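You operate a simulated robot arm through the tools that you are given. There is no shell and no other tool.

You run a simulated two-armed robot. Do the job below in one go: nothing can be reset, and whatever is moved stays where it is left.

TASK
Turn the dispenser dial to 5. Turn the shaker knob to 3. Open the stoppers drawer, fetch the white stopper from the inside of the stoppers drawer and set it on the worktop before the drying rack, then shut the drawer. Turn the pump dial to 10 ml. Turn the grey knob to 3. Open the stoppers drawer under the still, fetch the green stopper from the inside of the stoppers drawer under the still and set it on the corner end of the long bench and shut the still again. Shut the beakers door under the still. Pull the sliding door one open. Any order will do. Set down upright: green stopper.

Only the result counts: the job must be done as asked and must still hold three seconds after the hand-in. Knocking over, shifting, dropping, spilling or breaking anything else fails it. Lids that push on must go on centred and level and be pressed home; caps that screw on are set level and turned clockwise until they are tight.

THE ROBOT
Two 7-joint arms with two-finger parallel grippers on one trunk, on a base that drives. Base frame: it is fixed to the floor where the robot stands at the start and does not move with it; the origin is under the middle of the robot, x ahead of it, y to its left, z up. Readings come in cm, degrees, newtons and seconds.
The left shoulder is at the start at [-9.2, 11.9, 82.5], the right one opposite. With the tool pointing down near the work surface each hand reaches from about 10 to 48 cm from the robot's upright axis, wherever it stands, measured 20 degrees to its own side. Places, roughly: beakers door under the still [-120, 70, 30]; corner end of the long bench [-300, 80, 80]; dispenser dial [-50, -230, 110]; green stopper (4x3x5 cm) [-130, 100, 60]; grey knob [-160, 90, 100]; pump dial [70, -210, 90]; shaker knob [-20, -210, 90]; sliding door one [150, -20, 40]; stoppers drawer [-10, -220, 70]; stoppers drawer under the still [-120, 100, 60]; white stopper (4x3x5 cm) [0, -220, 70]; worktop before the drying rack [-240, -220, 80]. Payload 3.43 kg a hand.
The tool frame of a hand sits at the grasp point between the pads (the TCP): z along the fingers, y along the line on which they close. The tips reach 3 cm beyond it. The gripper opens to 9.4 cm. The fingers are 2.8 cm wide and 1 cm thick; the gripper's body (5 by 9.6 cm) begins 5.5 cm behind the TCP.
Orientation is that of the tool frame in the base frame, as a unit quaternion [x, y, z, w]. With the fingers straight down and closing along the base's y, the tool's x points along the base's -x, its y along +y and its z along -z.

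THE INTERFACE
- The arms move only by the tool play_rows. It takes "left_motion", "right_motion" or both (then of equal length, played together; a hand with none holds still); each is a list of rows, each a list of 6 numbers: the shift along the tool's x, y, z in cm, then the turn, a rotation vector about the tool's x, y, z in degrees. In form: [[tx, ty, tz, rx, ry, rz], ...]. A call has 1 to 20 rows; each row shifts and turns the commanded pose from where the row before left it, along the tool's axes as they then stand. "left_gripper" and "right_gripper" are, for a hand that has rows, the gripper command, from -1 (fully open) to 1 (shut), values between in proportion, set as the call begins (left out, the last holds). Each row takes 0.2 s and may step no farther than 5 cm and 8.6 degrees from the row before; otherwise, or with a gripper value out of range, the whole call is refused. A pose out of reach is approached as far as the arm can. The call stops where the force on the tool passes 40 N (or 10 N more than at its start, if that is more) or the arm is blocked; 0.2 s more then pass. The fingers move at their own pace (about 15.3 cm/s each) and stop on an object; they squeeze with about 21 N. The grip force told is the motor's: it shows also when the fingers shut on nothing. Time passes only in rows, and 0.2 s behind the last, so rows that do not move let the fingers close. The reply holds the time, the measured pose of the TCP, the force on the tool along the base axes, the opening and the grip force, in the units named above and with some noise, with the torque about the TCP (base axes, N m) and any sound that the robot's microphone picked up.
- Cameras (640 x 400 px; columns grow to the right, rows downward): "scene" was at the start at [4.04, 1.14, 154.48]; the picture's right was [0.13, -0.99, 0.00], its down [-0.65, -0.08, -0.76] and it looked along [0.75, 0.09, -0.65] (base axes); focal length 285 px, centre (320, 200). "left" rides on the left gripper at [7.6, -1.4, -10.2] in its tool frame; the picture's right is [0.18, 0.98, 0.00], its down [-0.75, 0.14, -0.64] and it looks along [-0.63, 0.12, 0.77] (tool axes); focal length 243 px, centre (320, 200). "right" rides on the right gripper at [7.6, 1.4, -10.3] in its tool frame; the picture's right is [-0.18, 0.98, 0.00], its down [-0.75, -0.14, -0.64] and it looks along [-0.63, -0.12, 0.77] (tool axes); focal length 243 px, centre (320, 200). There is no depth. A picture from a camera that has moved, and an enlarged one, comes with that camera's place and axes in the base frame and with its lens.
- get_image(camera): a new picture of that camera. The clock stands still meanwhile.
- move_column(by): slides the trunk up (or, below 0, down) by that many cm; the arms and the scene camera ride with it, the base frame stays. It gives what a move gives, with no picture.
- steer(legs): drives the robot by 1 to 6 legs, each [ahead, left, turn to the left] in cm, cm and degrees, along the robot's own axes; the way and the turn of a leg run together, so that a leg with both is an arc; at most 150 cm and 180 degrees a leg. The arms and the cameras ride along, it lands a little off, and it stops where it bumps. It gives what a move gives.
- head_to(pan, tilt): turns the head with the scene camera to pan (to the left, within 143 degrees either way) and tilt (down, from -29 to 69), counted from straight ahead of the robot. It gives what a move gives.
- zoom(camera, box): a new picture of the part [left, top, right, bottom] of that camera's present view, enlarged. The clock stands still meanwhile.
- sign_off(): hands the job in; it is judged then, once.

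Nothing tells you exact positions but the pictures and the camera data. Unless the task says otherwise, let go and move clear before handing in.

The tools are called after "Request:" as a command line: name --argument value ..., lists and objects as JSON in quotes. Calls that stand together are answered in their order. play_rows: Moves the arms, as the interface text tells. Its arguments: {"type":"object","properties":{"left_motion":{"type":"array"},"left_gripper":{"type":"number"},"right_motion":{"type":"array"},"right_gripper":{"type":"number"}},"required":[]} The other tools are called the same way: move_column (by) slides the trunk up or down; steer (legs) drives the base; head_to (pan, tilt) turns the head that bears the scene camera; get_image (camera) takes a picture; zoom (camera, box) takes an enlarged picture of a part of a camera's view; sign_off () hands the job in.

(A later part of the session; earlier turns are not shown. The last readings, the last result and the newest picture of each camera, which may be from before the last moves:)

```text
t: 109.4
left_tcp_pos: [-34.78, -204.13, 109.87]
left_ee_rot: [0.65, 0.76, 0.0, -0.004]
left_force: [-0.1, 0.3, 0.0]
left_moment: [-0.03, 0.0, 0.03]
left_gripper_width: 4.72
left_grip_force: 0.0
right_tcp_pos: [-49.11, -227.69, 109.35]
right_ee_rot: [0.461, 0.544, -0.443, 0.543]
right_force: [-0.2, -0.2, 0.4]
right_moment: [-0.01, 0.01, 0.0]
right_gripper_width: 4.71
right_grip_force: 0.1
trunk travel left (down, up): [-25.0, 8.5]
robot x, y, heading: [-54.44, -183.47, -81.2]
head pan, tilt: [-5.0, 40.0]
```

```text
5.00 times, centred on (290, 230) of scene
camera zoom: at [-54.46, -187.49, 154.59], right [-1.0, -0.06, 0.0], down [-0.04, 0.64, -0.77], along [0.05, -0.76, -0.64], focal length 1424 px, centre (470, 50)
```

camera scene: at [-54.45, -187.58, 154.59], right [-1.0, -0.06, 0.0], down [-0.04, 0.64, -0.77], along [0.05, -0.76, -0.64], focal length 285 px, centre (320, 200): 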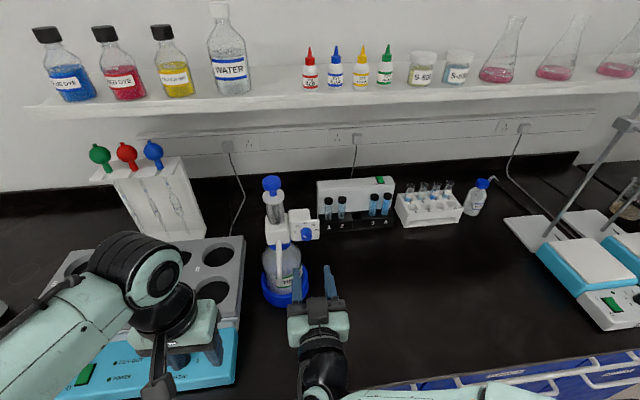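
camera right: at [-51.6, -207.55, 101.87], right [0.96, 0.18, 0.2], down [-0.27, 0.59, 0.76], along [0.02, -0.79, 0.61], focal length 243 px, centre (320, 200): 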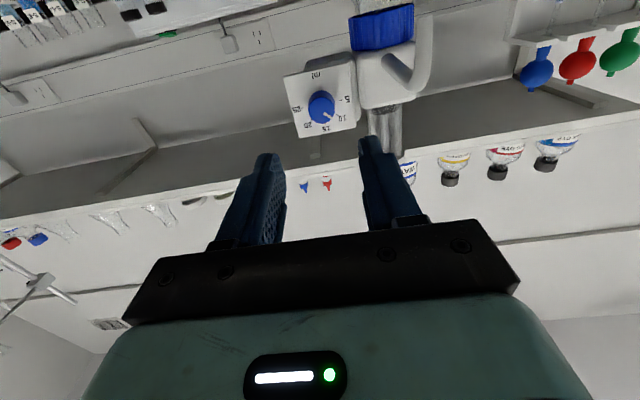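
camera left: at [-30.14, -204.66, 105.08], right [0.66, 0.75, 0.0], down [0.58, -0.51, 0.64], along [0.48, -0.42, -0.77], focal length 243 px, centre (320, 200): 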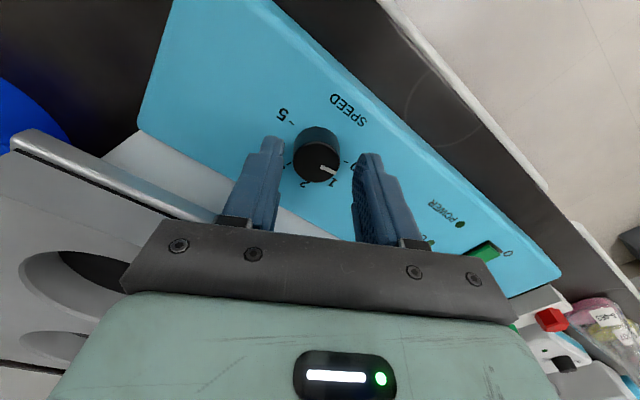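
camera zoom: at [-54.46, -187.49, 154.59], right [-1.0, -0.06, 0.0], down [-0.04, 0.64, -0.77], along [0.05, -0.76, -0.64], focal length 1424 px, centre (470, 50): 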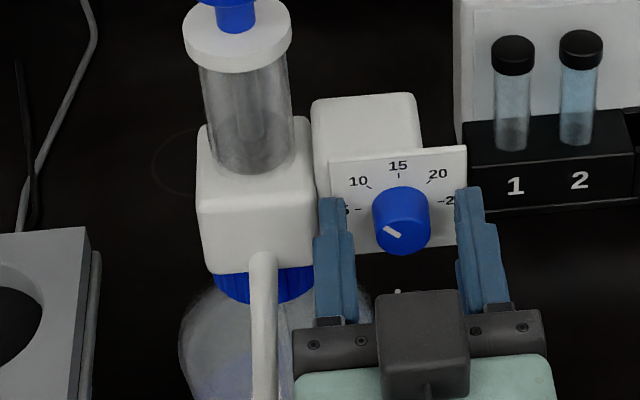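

Request:
play_rows --right_motion '[[0, 0, 0, 0, 0, 0], [0, 0, 0, 0, 0, 0], [0, 0, 0, 0, 0, 0]]' --right_gripper 0.5

Request:
zoom --camera "scene" --box '[240, 190, 340, 270]'

```text
t: 110.2
left_tcp_pos: [-34.73, -204.21, 109.85]
left_ee_rot: [0.651, 0.759, 0.0, -0.004]
left_force: [0.4, 0.4, -0.1]
left_moment: [0.01, 0.0, 0.03]
left_gripper_width: 4.71
left_grip_force: 0.0
right_tcp_pos: [-49.2, -227.83, 109.4]
right_ee_rot: [0.46, 0.545, -0.443, 0.543]
right_force: [-0.8, -1.7, 1.2]
right_moment: [-0.01, 0.0, -0.08]
right_gripper_width: 2.47
right_grip_force: 24.8
trunk travel left (down, up): [-25.0, 8.5]
robot x, y, heading: [-54.38, -183.6, -81.3]
head pan, tilt: [-5.0, 40.0]
```

```text
5.00 times, centred on (290, 230) of scene
camera zoom: at [-54.49, -187.53, 154.59], right [-1.0, -0.06, 0.0], down [-0.04, 0.64, -0.77], along [0.05, -0.76, -0.64], focal length 1424 px, centre (470, 50)
```

zoom: 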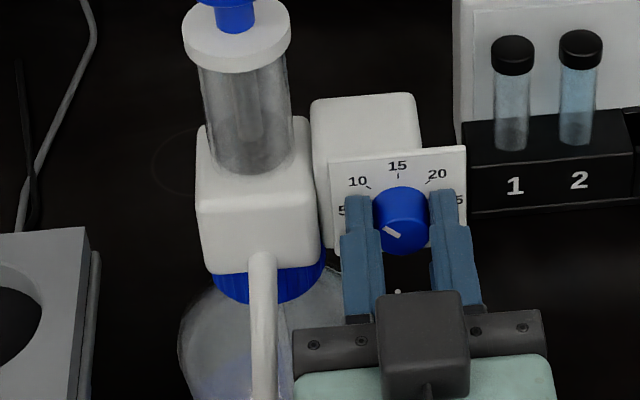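

Centred grip with tiny forces. Now I rotate 45° counter-clockwise.

Request:
play_rows --right_motion '[[0, 0, 0, 0, 0, -7.5], [0, 0, 0, 0, 0, -7.5], [0, 0, 0, 0, 0, -7.5]]' --right_gripper 0.7

Request:
zoom --camera "scene" --box '[240, 190, 340, 270]'

Request:
zoom --camera "right" --box '[240, 60, 400, 200]'

```text
t: 111.0
left_tcp_pos: [-34.82, -204.21, 109.8]
left_ee_rot: [0.65, 0.76, -0.001, -0.003]
left_force: [-0.3, -0.4, 0.0]
left_moment: [-0.02, -0.06, 0.06]
left_gripper_width: 4.72
left_grip_force: 0.0
right_tcp_pos: [-49.06, -227.71, 109.44]
right_ee_rot: [0.344, 0.626, -0.539, 0.446]
right_force: [1.0, -1.2, -2.6]
right_moment: [-0.59, -0.12, 0.14]
right_gripper_width: 2.45
right_grip_force: 44.8
trunk travel left (down, up): [-25.0, 8.5]
robot x, y, heading: [-54.51, -183.43, -81.3]
head pan, tilt: [-5.0, 40.0]
```

```text
5.00 times, centred on (290, 230) of scene
camera zoom: at [-54.46, -187.53, 154.59], right [-1.0, -0.06, 0.0], down [-0.04, 0.64, -0.77], along [0.05, -0.76, -0.64], focal length 1424 px, centre (470, 50)
```

zoom: 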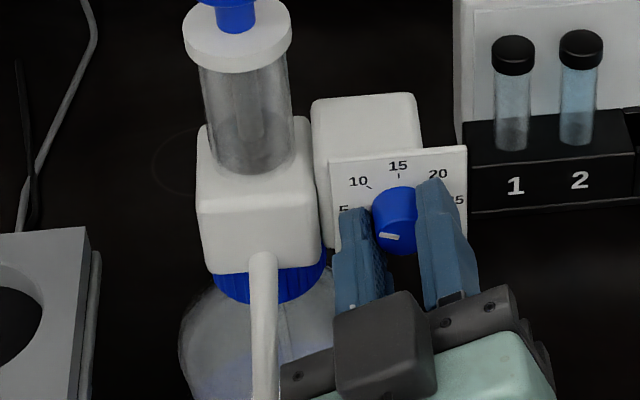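

```text
2.86 times, centred on (320, 130) of right
camera zoom: at [-52.55, -217.87, 101.95], right [0.96, 0.19, -0.19], down [0.03, 0.64, 0.77], along [0.26, -0.74, 0.61], focal length 693 px, centre (320, 400)
```

zoom: 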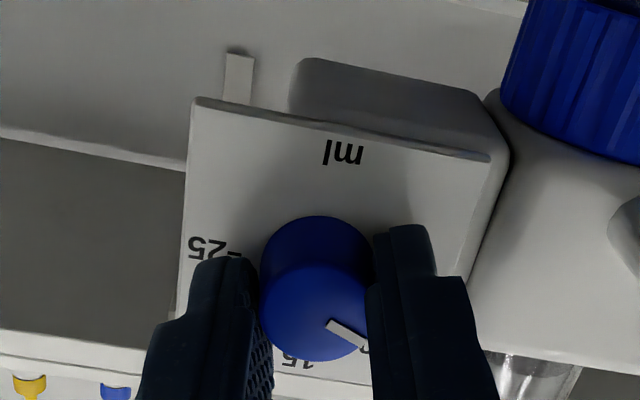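

Request:
play_rows --right_motion '[[0, 0, 0, 0, 0, -7.5], [0, 0, 0, 0, 0, -7.5], [0, 0, 0, 0, 0, -7.5], [0, 0, 0, 0, 0, 0]]'

Request:
zoom --camera "scene" --box '[240, 190, 340, 270]'

Request:
zoom --camera "right" --box '[240, 60, 400, 200]'

```text
t: 112.0
left_tcp_pos: [-34.74, -204.23, 109.87]
left_ee_rot: [0.65, 0.76, 0.0, -0.003]
left_force: [-0.1, 0.8, -0.7]
left_moment: [0.02, -0.02, 0.02]
left_gripper_width: 4.69
left_grip_force: 0.1
right_tcp_pos: [-48.97, -227.76, 109.3]
right_ee_rot: [0.216, 0.681, -0.616, 0.332]
right_force: [2.2, 2.6, -5.2]
right_moment: [0.45, -0.06, -0.1]
right_gripper_width: 2.44
right_grip_force: 44.8
trunk travel left (down, up): [-25.0, 8.5]
robot x, y, heading: [-54.6, -183.49, -81.0]
head pan, tilt: [-5.0, 40.0]
```

```text
5.00 times, centred on (290, 230) of scene
camera zoom: at [-54.39, -187.5, 154.58], right [-1.0, -0.06, 0.0], down [-0.04, 0.64, -0.77], along [0.05, -0.76, -0.64], focal length 1424 px, centre (470, 50)
```

zoom: 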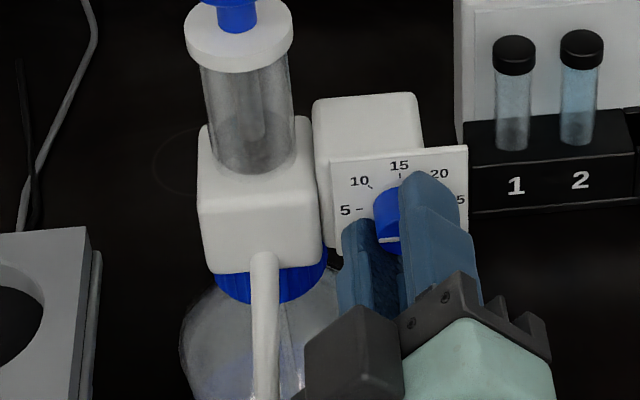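

```text
2.86 times, centred on (320, 130) of right
camera zoom: at [-55.24, -218.39, 103.06], right [0.82, 0.17, -0.55], down [0.3, 0.7, 0.65], along [0.49, -0.7, 0.52], focal length 693 px, centre (320, 400)
```

zoom: 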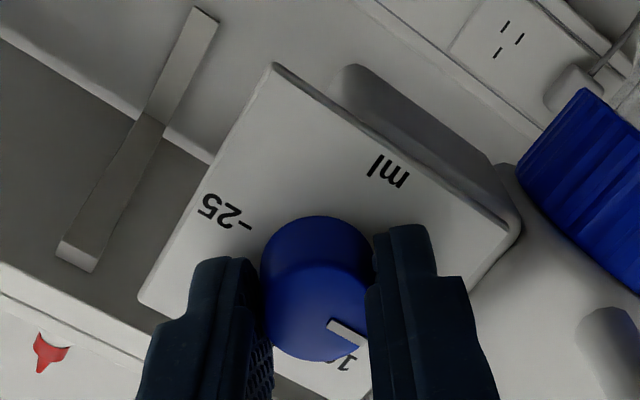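

Request:
play_rows --right_motion '[[0, 0, 0, 0, 0, 0], [0, 0, 0, 0, 0, 0], [0, 0, -3, 0, 0, 0], [0, 0, -4, 0, 0, 0], [0, 0, -4, 0, 0, 8], [0, 0, 0, 0, 0, 8], [0, 0, 0, 0, 0, 8], [0, 0, 0, 0, 0, 8], [0, 0, 0, 0, 0, 8], [0, 0, 0, 0, 0, 5]]' --right_gripper 0

Request:
zoom --camera "scene" --box '[240, 190, 340, 270]'

Request:
zoom --camera "right" --box '[240, 30, 400, 170]'

```text
t: 114.2
left_tcp_pos: [-34.82, -204.2, 109.81]
left_ee_rot: [0.65, 0.76, 0.0, -0.004]
left_force: [-0.5, 0.5, 0.2]
left_moment: [0.0, -0.01, 0.01]
left_gripper_width: 4.72
left_grip_force: 0.0
right_tcp_pos: [-51.25, -217.03, 109.66]
right_ee_rot: [0.462, 0.545, -0.442, 0.543]
right_force: [0.5, 1.4, -0.9]
right_moment: [-0.03, 0.01, 0.01]
right_gripper_width: 4.71
right_grip_force: 0.1
trunk travel left (down, up): [-25.0, 8.5]
robot x, y, heading: [-54.05, -183.61, -81.4]
head pan, tilt: [-5.0, 40.0]
```

```text
5.00 times, centred on (290, 230) of scene
camera zoom: at [-54.46, -187.51, 154.59], right [-1.0, -0.06, 0.0], down [-0.04, 0.64, -0.77], along [0.05, -0.76, -0.64], focal length 1424 px, centre (470, 50)
```

zoom: 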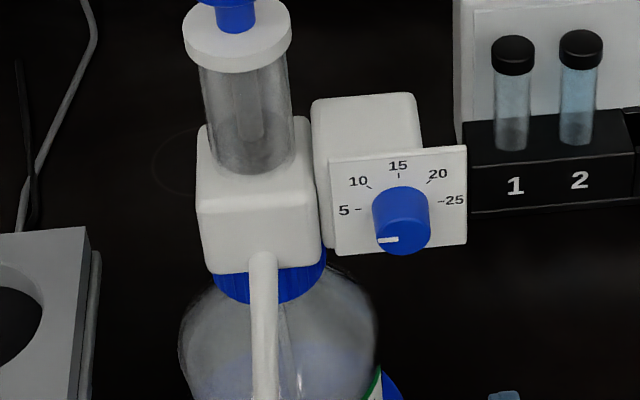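

```text
2.86 times, centred on (320, 100) of right
camera zoom: at [-51.64, -206.53, 102.23], right [0.96, 0.18, 0.2], down [-0.27, 0.59, 0.76], along [0.01, -0.79, 0.61], focal length 693 px, centre (320, 486)
```

zoom: 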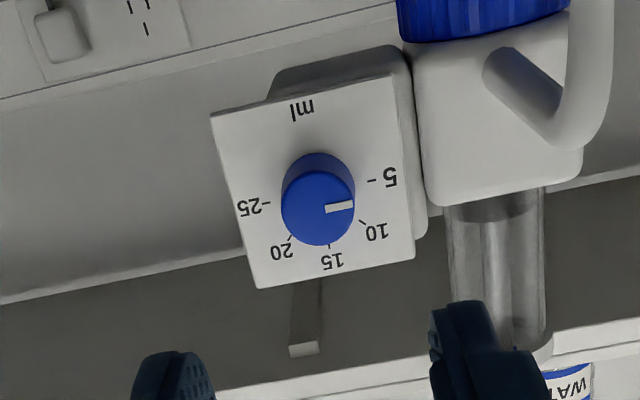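

The dispenser dial is on 5. Next I back off and look at the drawers below the shaker.

Request:
steer --legs '[[-40, 0, 0], [0, 25, 1]]'

Request:
head_to --pan 5 --tilt 40

Request:
get_image --camera "scene"

```text
t: 119.1
left_tcp_pos: [-15.41, -160.92, 109.9]
left_ee_rot: [0.644, 0.765, -0.001, -0.004]
left_force: [0.2, 0.2, 0.5]
left_moment: [0.04, -0.01, 0.01]
left_gripper_width: 4.72
left_grip_force: 0.0
right_tcp_pos: [-31.55, -173.96, 109.71]
right_ee_rot: [0.456, 0.549, -0.437, 0.547]
right_force: [0.0, 0.1, 0.0]
right_moment: [0.0, 0.0, 0.0]
right_gripper_width: 4.71
right_grip_force: 0.0
trunk travel left (down, up): [-25.0, 8.5]
robot x, y, heading: [-35.22, -140.39, -80.4]
head pan, tilt: [-5.0, 40.0]
```

```text
t: 119.8
left_tcp_pos: [-15.39, -160.86, 109.74]
left_ee_rot: [0.643, 0.766, -0.001, -0.004]
left_force: [0.7, -1.1, 0.4]
left_moment: [-0.01, 0.01, -0.02]
left_gripper_width: 4.68
left_grip_force: 0.0
right_tcp_pos: [-31.65, -173.83, 109.7]
right_ee_rot: [0.457, 0.549, -0.437, 0.546]
right_force: [0.2, -0.5, -0.2]
right_moment: [0.01, -0.03, -0.01]
right_gripper_width: 4.68
right_grip_force: 0.0
trunk travel left (down, up): [-25.0, 8.5]
robot x, y, heading: [-35.43, -140.28, -80.4]
head pan, tilt: [5.0, 40.0]
```

```text
taken
camera scene: at [-33.89, -144.34, 154.59], right [-0.97, -0.25, 0.0], down [-0.16, 0.62, -0.77], along [0.19, -0.74, -0.64], focal length 285 px, centre (320, 200)
```

scene: 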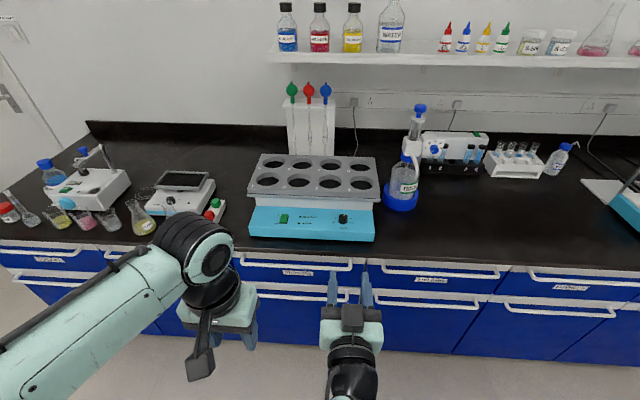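

Request:
zoom --camera "scene" --box '[220, 240, 400, 350]'

Request:
get_image --camera "right"

Request:
get_image --camera "left"

```text
3.56 times, centred on (310, 295) of scene
camera zoom: at [-33.89, -144.34, 154.59], right [-0.97, -0.25, 0.0], down [-0.16, 0.62, -0.77], along [0.19, -0.74, -0.64], focal length 1013 px, centre (356, -138)
```

zoom: 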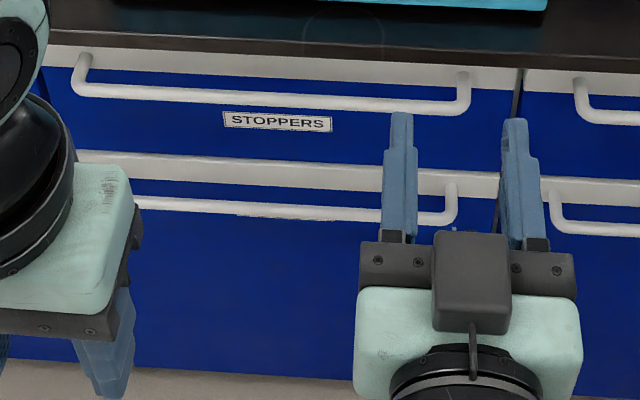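

```text
taken
camera right: at [-32.23, -163.56, 102.24], right [0.96, 0.19, 0.2], down [-0.28, 0.58, 0.76], along [0.03, -0.79, 0.61], focal length 243 px, centre (320, 200)
```

right: 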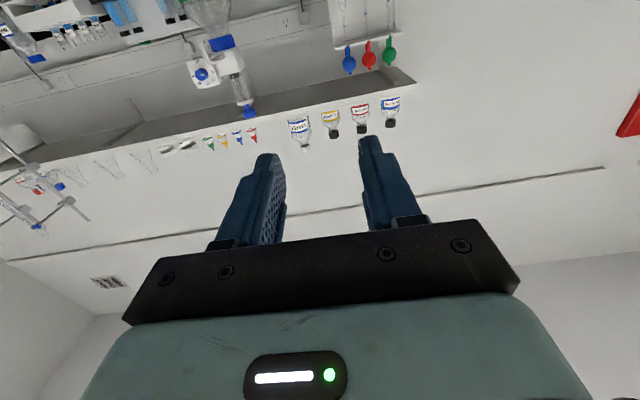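

```text
taken
camera left: at [-18.18, -153.67, 120.11], right [0.94, 0.35, 0.0], down [0.27, -0.72, 0.64], along [0.22, -0.6, -0.77], focal length 243 px, centre (320, 200)
```

left: 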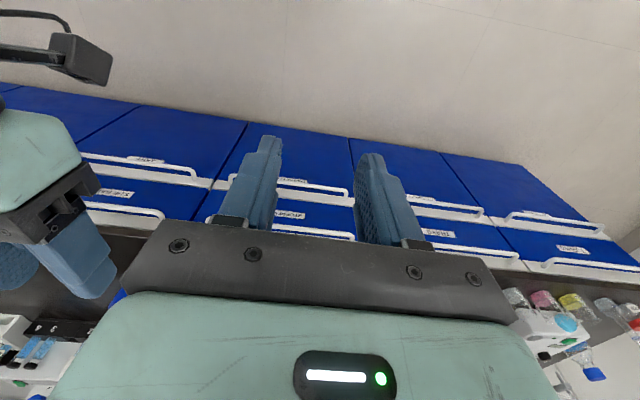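

The stoppers drawer is the upper one under the shaker; its handle bar is at about (-11, -201, 73.5). I roll the right hand 90° so its fingers close vertically and lower it to handle height.

Request:
play_rows --right_motion '[[0, 0, 0, 0, 0, -8.5], [0, 0, 0, 0, 0, -8.5], [0, 0, 0, 0, 0, -8.5], [0, 0, 0, 0, 0, -8.5], [0, 0, 0, 0, 0, -8.5], [0, 0, 0, 0, 0, -8.5], [0, 0, 0, 0, 0, -8.5], [0, 0, 0, 0, 0, -8.5], [0, 0, 0, 0, 0, -8.5], [0, 0, 0, 0, 0, -8.5], [0, 0, 0, 0, 0, -5]]'

Request:
get_image --camera "scene"

```text
t: 122.2
left_tcp_pos: [-15.43, -160.95, 109.87]
left_ee_rot: [0.644, 0.765, 0.0, -0.004]
left_force: [-1.4, 0.1, -0.3]
left_moment: [0.01, -0.04, 0.02]
left_gripper_width: 4.72
left_grip_force: 0.0
right_tcp_pos: [-31.59, -174.0, 109.6]
right_ee_rot: [-0.067, 0.71, -0.697, 0.077]
right_force: [-0.1, 0.6, -0.1]
right_moment: [0.01, 0.05, -0.03]
right_gripper_width: 4.68
right_grip_force: 0.0
trunk travel left (down, up): [-25.0, 8.5]
robot x, y, heading: [-35.12, -140.7, -80.3]
head pan, tilt: [5.0, 40.0]
```

```text
taken
camera scene: at [-33.88, -144.33, 154.59], right [-0.97, -0.25, 0.0], down [-0.16, 0.62, -0.77], along [0.19, -0.74, -0.64], focal length 285 px, centre (320, 200)
```

scene: 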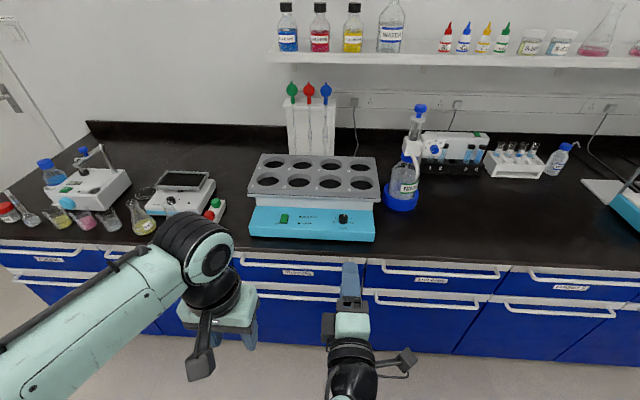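

Request:
play_rows --right_motion '[[0, 4.5, 0, 0, 0, 0], [0, 4.5, 0, 0, 0, 0], [0, 4.5, 0, 0, 0, 0], [0, 4.5, 0, 0, 0, 0], [0, 4.5, 0, 0, 0, 0], [0, 4.5, 0, 0, 0, 0], [0, 4.5, 0, 0, 0, 0], [0, 4.5, 0, 0, 0, 0]]'

Request:
steer --legs '[[10, 8.5, 0.8]]'

Request:
get_image --camera "scene"

Request:
get_image --camera "right"

```text
t: 124.0
left_tcp_pos: [-15.45, -160.97, 109.85]
left_ee_rot: [0.644, 0.765, 0.0, -0.003]
left_force: [-0.1, 0.2, 0.6]
left_moment: [-0.03, -0.05, -0.02]
left_gripper_width: 4.72
left_grip_force: 0.0
right_tcp_pos: [-31.17, -173.23, 73.64]
right_ee_rot: [-0.065, 0.71, -0.697, 0.076]
right_force: [0.3, -0.6, -0.5]
right_moment: [0.0, 0.03, 0.02]
right_gripper_width: 4.7
right_grip_force: 0.1
trunk travel left (down, up): [-25.0, 8.5]
robot x, y, heading: [-35.58, -140.26, -80.4]
head pan, tilt: [5.0, 40.0]
```

```text
t: 125.4
left_tcp_pos: [-5.03, -169.13, 109.79]
left_ee_rot: [0.639, 0.769, -0.001, -0.003]
left_force: [-0.8, -0.8, -0.2]
left_moment: [-0.02, 0.01, 0.0]
left_gripper_width: 4.71
left_grip_force: 0.1
right_tcp_pos: [-20.83, -181.56, 73.77]
right_ee_rot: [-0.07, 0.71, -0.696, 0.082]
right_force: [0.6, -0.7, -0.1]
right_moment: [-0.02, 0.01, 0.01]
right_gripper_width: 4.71
right_grip_force: 0.0
trunk travel left (down, up): [-25.0, 8.5]
robot x, y, heading: [-25.25, -148.67, -79.7]
head pan, tilt: [5.0, 40.0]
```

```text
taken
camera scene: at [-23.71, -152.75, 154.59], right [-0.96, -0.27, 0.0], down [-0.17, 0.62, -0.77], along [0.2, -0.74, -0.64], focal length 285 px, centre (320, 200)
```

scene: 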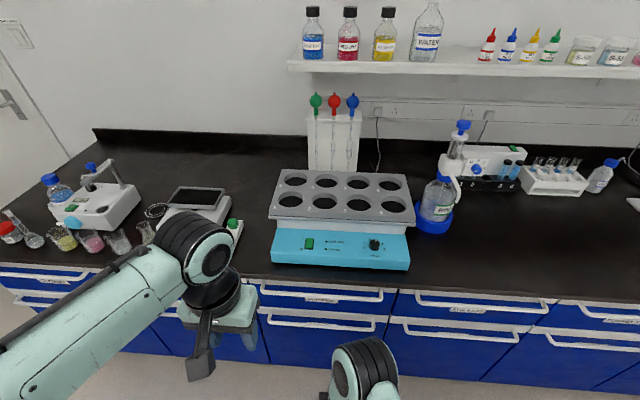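

```text
taken
camera right: at [-30.36, -173.22, 72.35], right [0.19, 0.06, -0.98], down [0.6, 0.78, 0.17], along [0.78, -0.62, 0.11], focal length 243 px, centre (320, 200)
```

right: 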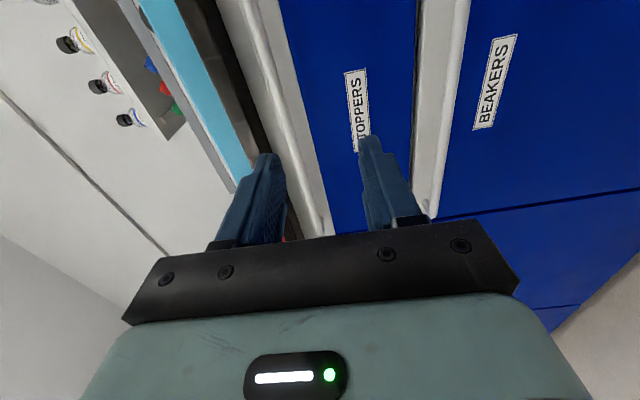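

The handle bar is higher than first thought (z≈78). I raise the hand, narrow the gripper, and move closer.

Request:
play_rows --right_motion '[[0, -2.4, 0, 0, 0, 0], [0, -2.4, 0, 0, 0, 0]]' --right_gripper 0.15

Request:
steer --legs '[[9, 0, 0]]'

Request:
get_image --camera "right"

Request:
head_to --pan 0 --tilt 60

Request:
get_image --camera "scene"

```text
t: 126.0
left_tcp_pos: [-5.02, -169.13, 109.72]
left_ee_rot: [0.639, 0.769, 0.0, -0.004]
left_force: [0.2, -0.8, 0.0]
left_moment: [0.01, 0.0, -0.01]
left_gripper_width: 4.7
left_grip_force: 0.1
right_tcp_pos: [-20.95, -181.65, 78.44]
right_ee_rot: [-0.07, 0.71, -0.696, 0.081]
right_force: [0.7, -0.6, 0.7]
right_moment: [0.01, 0.0, 0.04]
right_gripper_width: 3.96
right_grip_force: 0.0
trunk travel left (down, up): [-25.0, 8.5]
robot x, y, heading: [-25.59, -148.87, -79.4]
head pan, tilt: [5.0, 40.0]
```

```text
t: 127.1
left_tcp_pos: [-3.4, -178.0, 109.84]
left_ee_rot: [0.64, 0.768, 0.0, -0.004]
left_force: [-1.0, -0.4, -0.4]
left_moment: [0.02, 0.02, 0.02]
left_gripper_width: 4.7
left_grip_force: 0.1
right_tcp_pos: [-19.25, -190.56, 78.48]
right_ee_rot: [-0.07, 0.711, -0.695, 0.081]
right_force: [0.0, 0.1, 0.8]
right_moment: [0.0, 0.02, 0.02]
right_gripper_width: 4.0
right_grip_force: 0.0
trunk travel left (down, up): [-25.0, 8.5]
robot x, y, heading: [-23.64, -157.54, -79.8]
head pan, tilt: [5.0, 40.0]
```

```text
taken
camera right: at [-28.96, -182.22, 77.14], right [0.19, 0.06, -0.98], down [0.6, 0.78, 0.17], along [0.78, -0.62, 0.11], focal length 243 px, centre (320, 200)
```

right: 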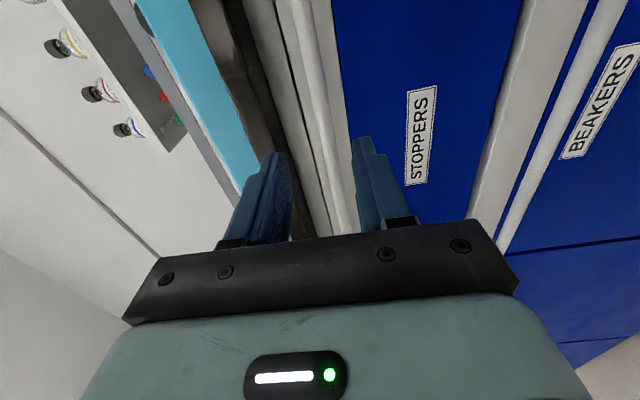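

```text
t: 128.0
left_tcp_pos: [-3.37, -177.9, 109.83]
left_ee_rot: [0.639, 0.769, 0.0, -0.004]
left_force: [0.6, -0.5, -0.1]
left_moment: [-0.01, 0.0, -0.02]
left_gripper_width: 4.71
left_grip_force: 0.0
right_tcp_pos: [-19.33, -190.47, 78.58]
right_ee_rot: [-0.069, 0.711, -0.696, 0.081]
right_force: [0.1, -0.4, -0.4]
right_moment: [0.04, 0.01, 0.02]
right_gripper_width: 3.99
right_grip_force: 0.0
trunk travel left (down, up): [-25.0, 8.5]
robot x, y, heading: [-23.93, -157.88, -79.8]
head pan, tilt: [0.0, 60.0]
```

```text
taken
camera scene: at [-23.21, -159.91, 151.92], right [-0.98, -0.18, 0.0], down [-0.16, 0.85, -0.5], along [0.09, -0.49, -0.87], focal length 285 px, centre (320, 200)
```

scene: 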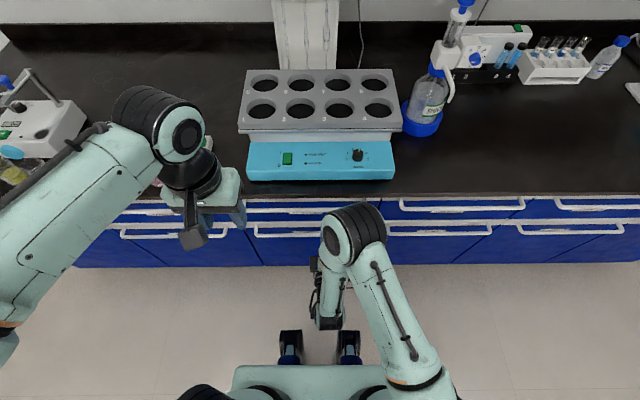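

The bar lies between the fingers, slightly below the axis. I lower 0.4 cm and drive on.

Request:
play_rows --right_motion '[[0, 0.4, 2, 0, 0, 0], [0, 0, 2, 0, 0, 0], [0, 0, 1.5, 0, 0, 0]]'

Request:
get_image --camera "right"

```text
t: 128.8
left_tcp_pos: [-3.35, -177.89, 109.85]
left_ee_rot: [0.639, 0.769, 0.0, -0.003]
left_force: [0.0, 0.1, 0.2]
left_moment: [0.01, 0.01, -0.01]
left_gripper_width: 4.67
left_grip_force: 0.1
right_tcp_pos: [-18.23, -195.8, 77.95]
right_ee_rot: [-0.07, 0.71, -0.696, 0.081]
right_force: [-0.9, -0.1, -0.3]
right_moment: [0.04, -0.01, 0.01]
right_gripper_width: 4.01
right_grip_force: 0.1
trunk travel left (down, up): [-25.0, 8.5]
robot x, y, heading: [-23.33, -157.7, -79.9]
head pan, tilt: [0.0, 60.0]
```

```text
taken
camera right: at [-27.84, -187.55, 76.57], right [0.19, 0.06, -0.98], down [0.6, 0.78, 0.17], along [0.78, -0.62, 0.11], focal length 243 px, centre (320, 200)
```

right: 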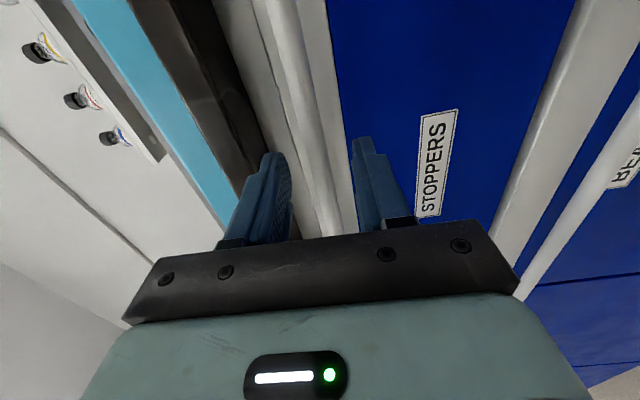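

Request:
zoom --camera "right" --box '[230, 60, 400, 240]'

```text
2.22 times, centred on (315, 150) of right
camera zoom: at [-27.84, -187.55, 76.57], right [0.19, 0.06, -0.98], down [0.6, 0.78, 0.17], along [0.78, -0.62, 0.11], focal length 539 px, centre (331, 311)
```

zoom: 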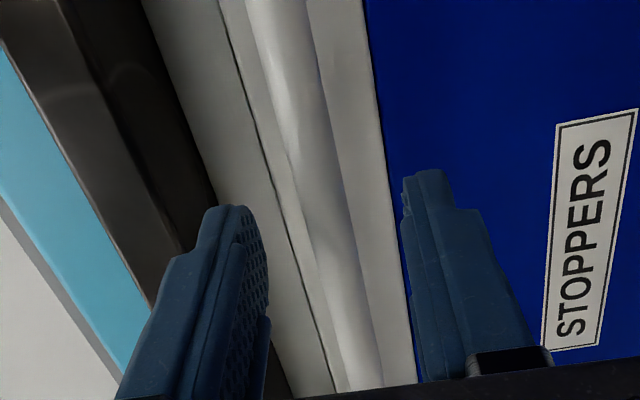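

Request:
play_rows --right_motion '[[0, -0.6, 1, 0, 0, 0], [0, 0, 1, 0, 0, 0], [0, 0, 1, 0, 0, 0]]'

Request:
zoom --camera "right" --box '[230, 60, 400, 240]'

```text
t: 129.6
left_tcp_pos: [-3.48, -177.98, 109.75]
left_ee_rot: [0.639, 0.769, 0.0, -0.004]
left_force: [0.3, 0.7, 0.6]
left_moment: [0.0, -0.01, 0.01]
left_gripper_width: 4.71
left_grip_force: 0.0
right_tcp_pos: [-17.57, -198.76, 78.52]
right_ee_rot: [-0.069, 0.71, -0.696, 0.08]
right_force: [0.5, -0.5, 0.0]
right_moment: [-0.04, 0.01, -0.05]
right_gripper_width: 4.0
right_grip_force: 0.0
trunk travel left (down, up): [-25.0, 8.5]
robot x, y, heading: [-23.67, -157.77, -79.6]
head pan, tilt: [0.0, 60.0]
```

```text
2.22 times, centred on (315, 150) of right
camera zoom: at [-27.21, -190.46, 77.15], right [0.19, 0.06, -0.98], down [0.6, 0.78, 0.17], along [0.78, -0.62, 0.11], focal length 539 px, centre (331, 311)
```

zoom: 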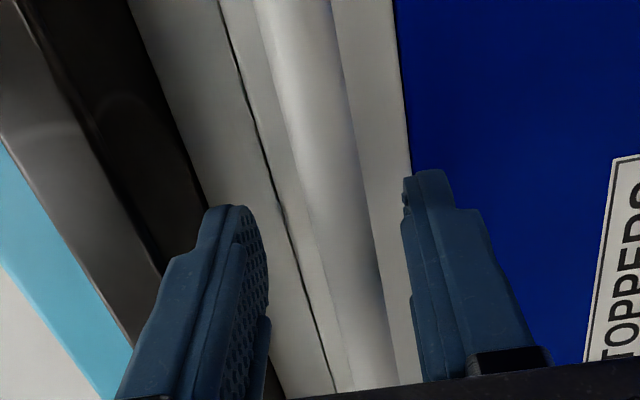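

Request:
play_rows --right_motion '[[0, 0, 0.8, 0, 0, 0], [0, 0, 0.8, 0, 0, 0], [0, 0, 0.6, 0, 0, 0]]'

Request:
zoom --camera "right" --box '[230, 60, 400, 240]'

```text
t: 130.3
left_tcp_pos: [-3.52, -177.72, 109.81]
left_ee_rot: [0.639, 0.769, -0.001, -0.002]
left_force: [0.3, 0.2, 0.6]
left_moment: [0.05, 0.02, 0.01]
left_gripper_width: 4.7
left_grip_force: 0.0
right_tcp_pos: [-17.18, -199.99, 78.36]
right_ee_rot: [-0.073, 0.714, -0.691, 0.082]
right_force: [-9.3, 26.2, 7.7]
right_moment: [0.29, 0.13, -0.5]
right_gripper_width: 3.59
right_grip_force: 0.0
trunk travel left (down, up): [-25.0, 8.5]
robot x, y, heading: [-23.82, -158.01, -79.7]
head pan, tilt: [0.0, 60.0]
stopped in row 3 (right hand): the force on the tool passed its limit at 47 N (the readings are from after the stop); the commanded pose is now the measured one
```

```text
2.22 times, centred on (315, 150) of right
camera zoom: at [-26.89, -191.66, 77.03], right [0.19, 0.07, -0.98], down [0.6, 0.78, 0.17], along [0.78, -0.62, 0.11], focal length 539 px, centre (331, 311)
```

zoom: 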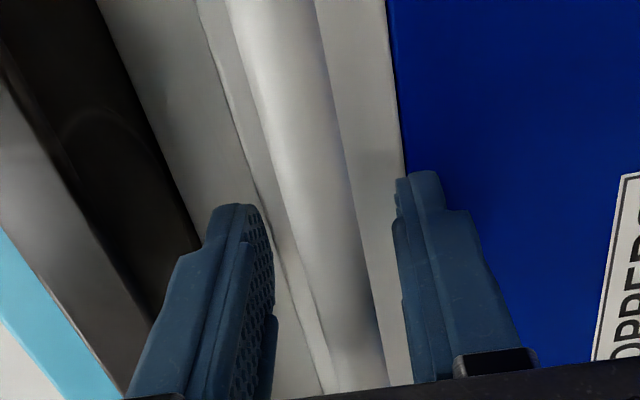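

The tips reached the drawer front, so the bar is well inside the grip. I back off slightly and close.

Request:
play_rows --right_motion '[[0, 0, -0.4, 0, 0, 0], [0, 0, 0, 0, 0, 0]]'

Request:
play_rows --right_motion '[[0, 0, 0, 0, 0, 0], [0, 0, 0, 0, 0, 0], [0, 0, 0, 0, 0, 0]]' --right_gripper 1

```text
t: 130.9
left_tcp_pos: [-3.53, -177.85, 109.86]
left_ee_rot: [0.639, 0.769, 0.0, -0.004]
left_force: [-0.2, 0.6, -0.9]
left_moment: [0.0, -0.02, -0.02]
left_gripper_width: 4.71
left_grip_force: 0.1
right_tcp_pos: [-17.26, -199.98, 78.46]
right_ee_rot: [-0.072, 0.713, -0.692, 0.082]
right_force: [-0.2, 0.1, -0.2]
right_moment: [-0.04, -0.02, 0.04]
right_gripper_width: 3.98
right_grip_force: 0.2
trunk travel left (down, up): [-25.0, 8.5]
robot x, y, heading: [-23.54, -157.79, -80.0]
head pan, tilt: [0.0, 60.0]
```

```text
t: 131.7
left_tcp_pos: [-3.52, -177.83, 109.9]
left_ee_rot: [0.639, 0.769, -0.001, -0.003]
left_force: [0.1, 0.0, 0.9]
left_moment: [-0.01, -0.01, -0.05]
left_gripper_width: 4.7
left_grip_force: 0.1
right_tcp_pos: [-17.13, -199.97, 78.59]
right_ee_rot: [-0.072, 0.711, -0.695, 0.081]
right_force: [-1.4, -1.3, 14.8]
right_moment: [-1.99, 0.96, -0.09]
right_gripper_width: 2.97
right_grip_force: 44.8
trunk travel left (down, up): [-25.0, 8.5]
robot x, y, heading: [-23.41, -157.85, -79.7]
head pan, tilt: [0.0, 60.0]
```

Request:
zoom --camera "right" --box '[230, 60, 400, 240]'

```text
2.22 times, centred on (315, 150) of right
camera zoom: at [-26.91, -191.62, 77.21], right [0.19, 0.06, -0.98], down [0.6, 0.78, 0.17], along [0.78, -0.62, 0.11], focal length 539 px, centre (331, 311)
```

zoom: 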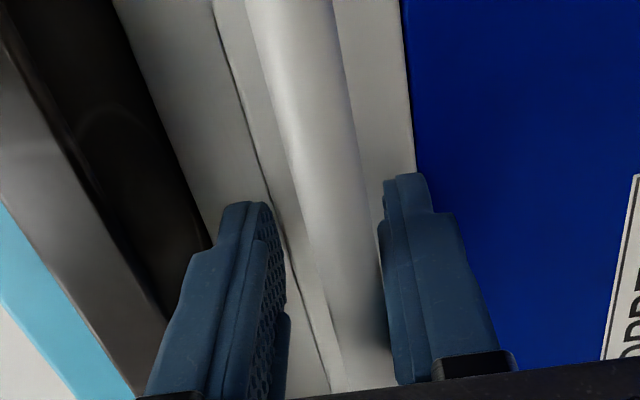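

Request:
play_rows --right_motion '[[0, 0, -0.7, 0, 0, 0], [0, 0, -0.8, 0, 0, 0], [0, 0, -0.8, 0, 0, 0]]'

Request:
zoom --camera "right" --box '[230, 60, 400, 240]'

```text
t: 132.5
left_tcp_pos: [-3.53, -177.8, 109.78]
left_ee_rot: [0.64, 0.769, -0.001, -0.003]
left_force: [0.1, -1.0, -0.1]
left_moment: [-0.02, 0.02, -0.03]
left_gripper_width: 4.71
left_grip_force: 0.0
right_tcp_pos: [-17.72, -197.59, 78.55]
right_ee_rot: [-0.071, 0.711, -0.694, 0.082]
right_force: [4.6, 0.0, 19.8]
right_moment: [-2.26, 0.77, -0.74]
right_gripper_width: 2.94
right_grip_force: 45.4
trunk travel left (down, up): [-25.0, 8.5]
robot x, y, heading: [-23.57, -157.86, -79.8]
head pan, tilt: [0.0, 60.0]
```

```text
2.22 times, centred on (315, 150) of right
camera zoom: at [-27.36, -189.3, 77.21], right [0.19, 0.06, -0.98], down [0.6, 0.78, 0.17], along [0.78, -0.62, 0.11], focal length 539 px, centre (331, 311)
```

zoom: 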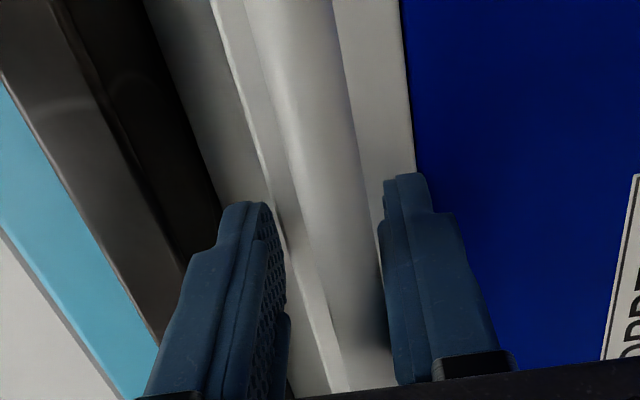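

The drawer comes along. I drive back to open it.

Request:
steer --legs '[[-12, 0, 0]]'

Request:
get_image --camera "scene"

```text
t: 133.8
left_tcp_pos: [-5.65, -165.79, 109.81]
left_ee_rot: [0.639, 0.77, -0.002, -0.004]
left_force: [0.4, 0.7, -0.4]
left_moment: [0.03, 0.01, 0.01]
left_gripper_width: 4.7
left_grip_force: 0.0
right_tcp_pos: [-19.85, -185.85, 78.48]
right_ee_rot: [-0.072, 0.711, -0.695, 0.08]
right_force: [-6.0, -2.3, 18.4]
right_moment: [-2.25, 0.81, 0.69]
right_gripper_width: 2.96
right_grip_force: 44.7
trunk travel left (down, up): [-25.0, 8.5]
robot x, y, heading: [-25.92, -145.92, -79.4]
head pan, tilt: [0.0, 60.0]
```

```text
taken
camera scene: at [-25.47, -147.83, 151.92], right [-0.98, -0.18, 0.0], down [-0.16, 0.85, -0.5], along [0.09, -0.49, -0.87], focal length 285 px, centre (320, 200)
```

scene: 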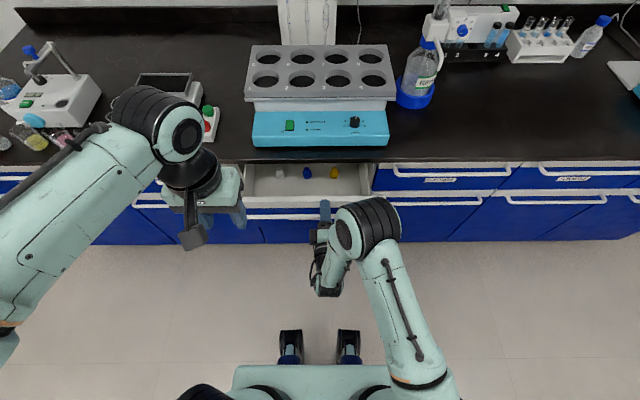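

The drawer is opening; I see white, blue and yellow stoppers. I pull further.

Request:
steer --legs '[[-10, 0, 0]]'

Request:
zoom --camera "scene" --box '[200, 100, 420, 240]'

```text
t: 134.9
left_tcp_pos: [-7.59, -156.08, 109.87]
left_ee_rot: [0.639, 0.769, 0.001, -0.004]
left_force: [-0.1, 0.6, 0.3]
left_moment: [-0.01, 0.0, 0.01]
left_gripper_width: 4.71
left_grip_force: 0.0
right_tcp_pos: [-21.8, -176.09, 78.57]
right_ee_rot: [-0.07, 0.71, -0.696, 0.08]
right_force: [-7.8, -1.9, 3.6]
right_moment: [-2.2, 0.73, 0.15]
right_gripper_width: 2.94
right_grip_force: 44.6
trunk travel left (down, up): [-25.0, 8.5]
robot x, y, heading: [-27.53, -136.0, -79.4]
head pan, tilt: [0.0, 60.0]
```

```text
2.86 times, centred on (310, 170) of scene
camera zoom: at [-27.3, -138.06, 151.92], right [-0.98, -0.18, 0.0], down [-0.16, 0.85, -0.5], along [0.09, -0.49, -0.87], focal length 814 px, centre (349, 286)
```

zoom: 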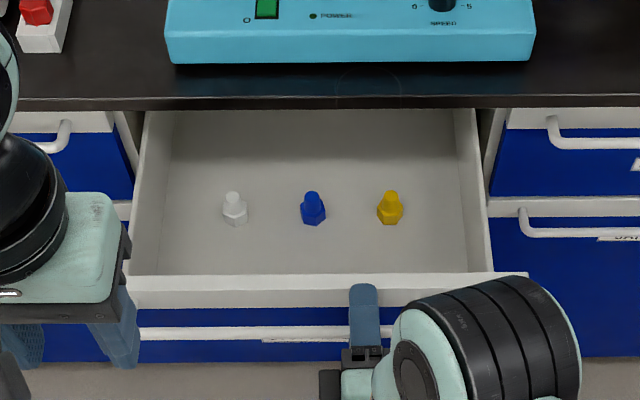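

The white stopper stands at about (-3, -192), with its base near z 68. I release the handle and move the right hand back and up.

Request:
play_rows --right_motion '[[0, 0, 0, 0, 0, 0], [0, 0, 0, 0, 0, 0], [0, 0, -3, 0, 0, 0], [0, 0, -4, 0, 0, 0], [0, 0, -1, 0, 0, 0], [0, -4.5, 0, 0, 0, 0], [0, -4.5, 0, 0, 0, 0], [0, -4.5, 0, 0, 0, 0], [0, -4.5, 0, 0, 0, 0], [0, -4.5, 0, 0, 0, 0], [0, -4.5, 0, 0, 0, 0], [0, -4.5, 0, 0, 0, 0]]' --right_gripper -0.2

Request:
get_image --camera "scene"

```text
t: 137.5
left_tcp_pos: [-7.48, -156.11, 109.89]
left_ee_rot: [0.639, 0.77, 0.0, -0.004]
left_force: [0.6, -0.2, -0.1]
left_moment: [-0.03, -0.01, 0.02]
left_gripper_width: 4.68
left_grip_force: 0.1
right_tcp_pos: [-23.37, -169.26, 110.3]
right_ee_rot: [-0.071, 0.711, -0.695, 0.079]
right_force: [-0.7, -0.9, -0.7]
right_moment: [-0.01, -0.01, 0.0]
right_gripper_width: 5.66
right_grip_force: 0.0
right hand out of reach, approached as far as the arm can: row 9
trunk travel left (down, up): [-25.0, 8.5]
robot x, y, heading: [-27.5, -136.43, -79.3]
head pan, tilt: [0.0, 60.0]
```

```text
taken
camera scene: at [-27.25, -138.1, 151.91], right [-0.98, -0.18, 0.0], down [-0.16, 0.85, -0.5], along [0.09, -0.49, -0.87], focal length 285 px, centre (320, 200)
```

scene: 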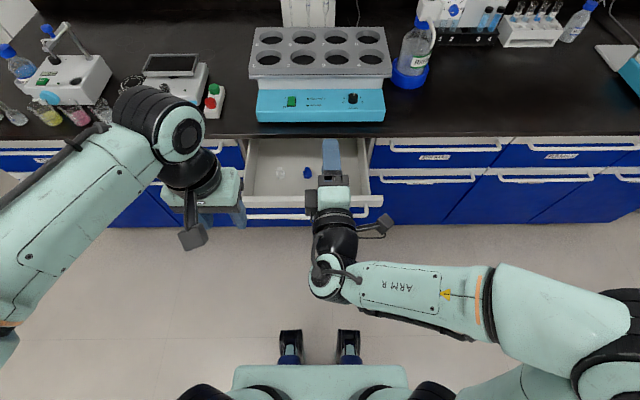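

Request:
steer --legs '[[18, 0, 0]]'

Request:
play_rows --left_motion '[[-4, 0, 1, 0, 0, 0], [-4, -1, 1, 0, 0, 0], [-4, -1, 2, 0, 0, 0], [-3, 0, 3, 0, 0, 0], [0, 0, 4, 0, 0, 0]]' --left_gripper -0.4

Request:
get_image --camera "left"

Request:
get_image --camera "scene"

```text
t: 139.0
left_tcp_pos: [-4.22, -173.85, 109.77]
left_ee_rot: [0.639, 0.769, 0.0, -0.004]
left_force: [0.0, -0.5, 0.4]
left_moment: [0.03, 0.02, -0.01]
left_gripper_width: 4.68
left_grip_force: 0.2
right_tcp_pos: [-20.16, -186.79, 110.24]
right_ee_rot: [-0.07, 0.711, -0.696, 0.079]
right_force: [0.2, -0.3, 0.3]
right_moment: [0.01, 0.0, 0.01]
right_gripper_width: 5.61
right_grip_force: 0.1
trunk travel left (down, up): [-25.0, 8.5]
robot x, y, heading: [-24.34, -153.05, -79.8]
head pan, tilt: [0.0, 60.0]
```

```text
t: 140.2
left_tcp_pos: [-3.73, -188.97, 98.77]
left_ee_rot: [0.639, 0.769, 0.0, -0.003]
left_force: [-0.1, -0.2, -0.6]
left_moment: [0.05, 0.02, 0.01]
left_gripper_width: 6.56
left_grip_force: 0.0
right_tcp_pos: [-20.19, -186.84, 110.22]
right_ee_rot: [-0.07, 0.711, -0.695, 0.079]
right_force: [-0.4, -0.5, 0.0]
right_moment: [0.01, 0.03, -0.01]
right_gripper_width: 5.64
right_grip_force: 0.0
trunk travel left (down, up): [-25.0, 8.5]
robot x, y, heading: [-24.32, -153.09, -79.8]
head pan, tilt: [0.0, 60.0]
```

```text
taken
camera left: at [-6.48, -181.69, 109.07], right [0.93, 0.36, 0.0], down [0.28, -0.72, 0.64], along [0.23, -0.6, -0.77], focal length 243 px, centre (320, 200)
```

left: 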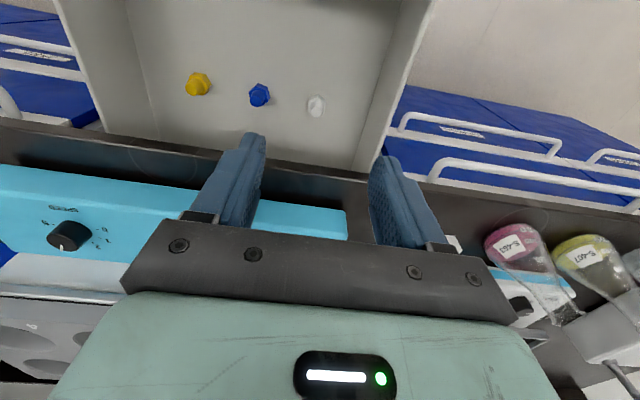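

```text
taken
camera scene: at [-23.99, -155.71, 151.91], right [-0.98, -0.18, 0.0], down [-0.15, 0.85, -0.5], along [0.09, -0.49, -0.87], focal length 285 px, centre (320, 200)
```

scene: 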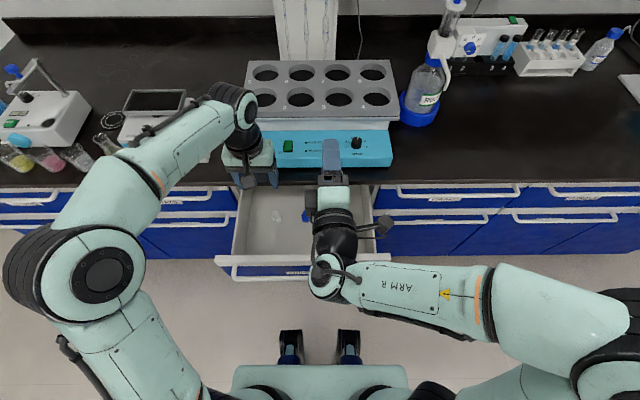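

Request:
steer --legs '[[4.5, 0, 0]]'

Request:
play_rows --left_motion '[[0, 0.3, 4, 0, 0, 0], [0, 0, 4, 0, 0, 0], [0, 0, 4, 0, 0, 0], [0, 0, 2, 0, 0, 0]]'

Request:
get_image --camera "left"

Request:
zoom --camera "scene" --box '[200, 130, 400, 290]'

```text
t: 141.1
left_tcp_pos: [-2.85, -193.35, 98.81]
left_ee_rot: [0.639, 0.769, 0.0, -0.005]
left_force: [0.2, -0.5, -0.3]
left_moment: [0.03, -0.01, 0.02]
left_gripper_width: 6.57
left_grip_force: 0.1
right_tcp_pos: [-19.54, -191.31, 110.31]
right_ee_rot: [-0.07, 0.711, -0.696, 0.08]
right_force: [0.6, -0.7, -0.5]
right_moment: [-0.02, 0.03, 0.02]
right_gripper_width: 5.64
right_grip_force: 0.1
trunk travel left (down, up): [-25.0, 8.5]
robot x, y, heading: [-23.54, -157.94, -79.8]
head pan, tilt: [0.0, 60.0]
```

```text
t: 142.1
left_tcp_pos: [-2.39, -193.05, 84.73]
left_ee_rot: [0.64, 0.769, 0.0, -0.004]
left_force: [0.7, 0.2, -0.1]
left_moment: [0.0, 0.0, 0.02]
left_gripper_width: 6.6
left_grip_force: 0.0
right_tcp_pos: [-19.45, -191.32, 110.27]
right_ee_rot: [-0.069, 0.711, -0.695, 0.079]
right_force: [-0.1, 0.3, -0.4]
right_moment: [-0.01, -0.01, -0.01]
right_gripper_width: 5.66
right_grip_force: 0.0
trunk travel left (down, up): [-25.0, 8.5]
robot x, y, heading: [-23.84, -158.04, -79.8]
head pan, tilt: [0.0, 60.0]
```

```text
taken
camera left: at [-5.26, -185.76, 95.07], right [0.93, 0.36, 0.0], down [0.28, -0.72, 0.64], along [0.23, -0.6, -0.77], focal length 243 px, centre (320, 200)
```

left: 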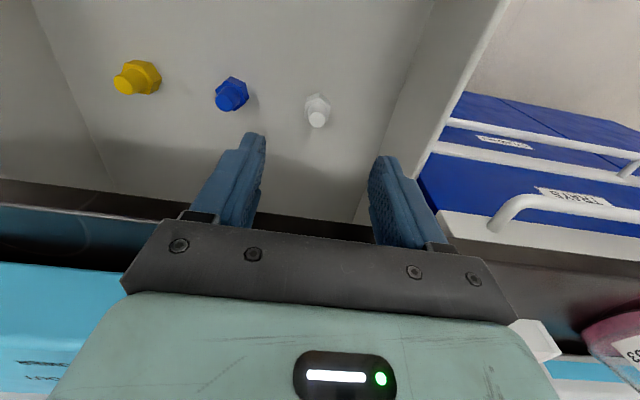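

```text
2.50 times, centred on (300, 210) of scene
camera zoom: at [-23.21, -160.14, 151.91], right [-0.98, -0.18, 0.0], down [-0.15, 0.85, -0.5], along [0.09, -0.49, -0.87], focal length 712 px, centre (370, 175)
```

zoom: 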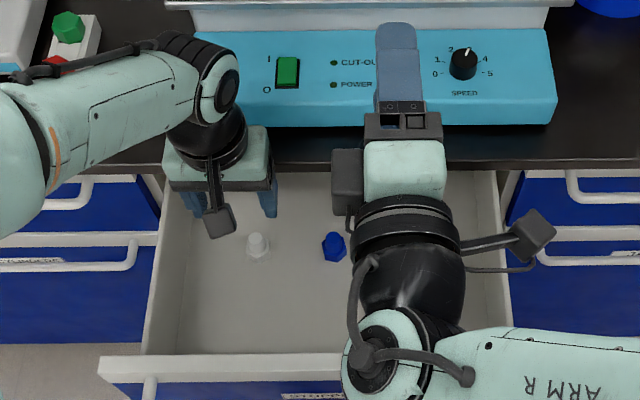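

Request:
play_rows --left_motion '[[-1.1, 0, 3, 0, 0, 0], [0, 0, 3, 0, 0, 0], [0, 0, 2, 0, 0, 0]]' --left_gripper -0.2

Request:
get_image --camera "left"

```text
t: 142.8
left_tcp_pos: [-2.43, -194.37, 78.96]
left_ee_rot: [0.638, 0.77, -0.004, -0.001]
left_force: [-2.5, 9.0, 14.0]
left_moment: [-0.89, -0.4, 0.13]
left_gripper_width: 5.64
left_grip_force: 0.0
right_tcp_pos: [-19.42, -191.27, 110.35]
right_ee_rot: [-0.07, 0.71, -0.696, 0.079]
right_force: [0.6, 0.0, -1.0]
right_moment: [-0.02, 0.01, 0.03]
right_gripper_width: 5.63
right_grip_force: 0.2
trunk travel left (down, up): [-25.0, 8.5]
robot x, y, heading: [-23.68, -158.03, -79.5]
head pan, tilt: [0.0, 60.0]
stopped in row 3 (left hand): the force on the tool passed its limit at 55 N (the readings are from after the stop); the commanded pose is now the measured one
```

```text
taken
camera left: at [-5.29, -187.01, 89.23], right [0.93, 0.36, -0.01], down [0.28, -0.71, 0.64], along [0.23, -0.6, -0.76], focal length 243 px, centre (320, 200)
```

left: 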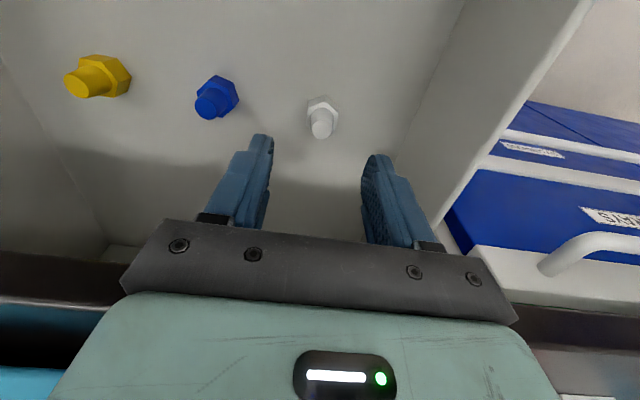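

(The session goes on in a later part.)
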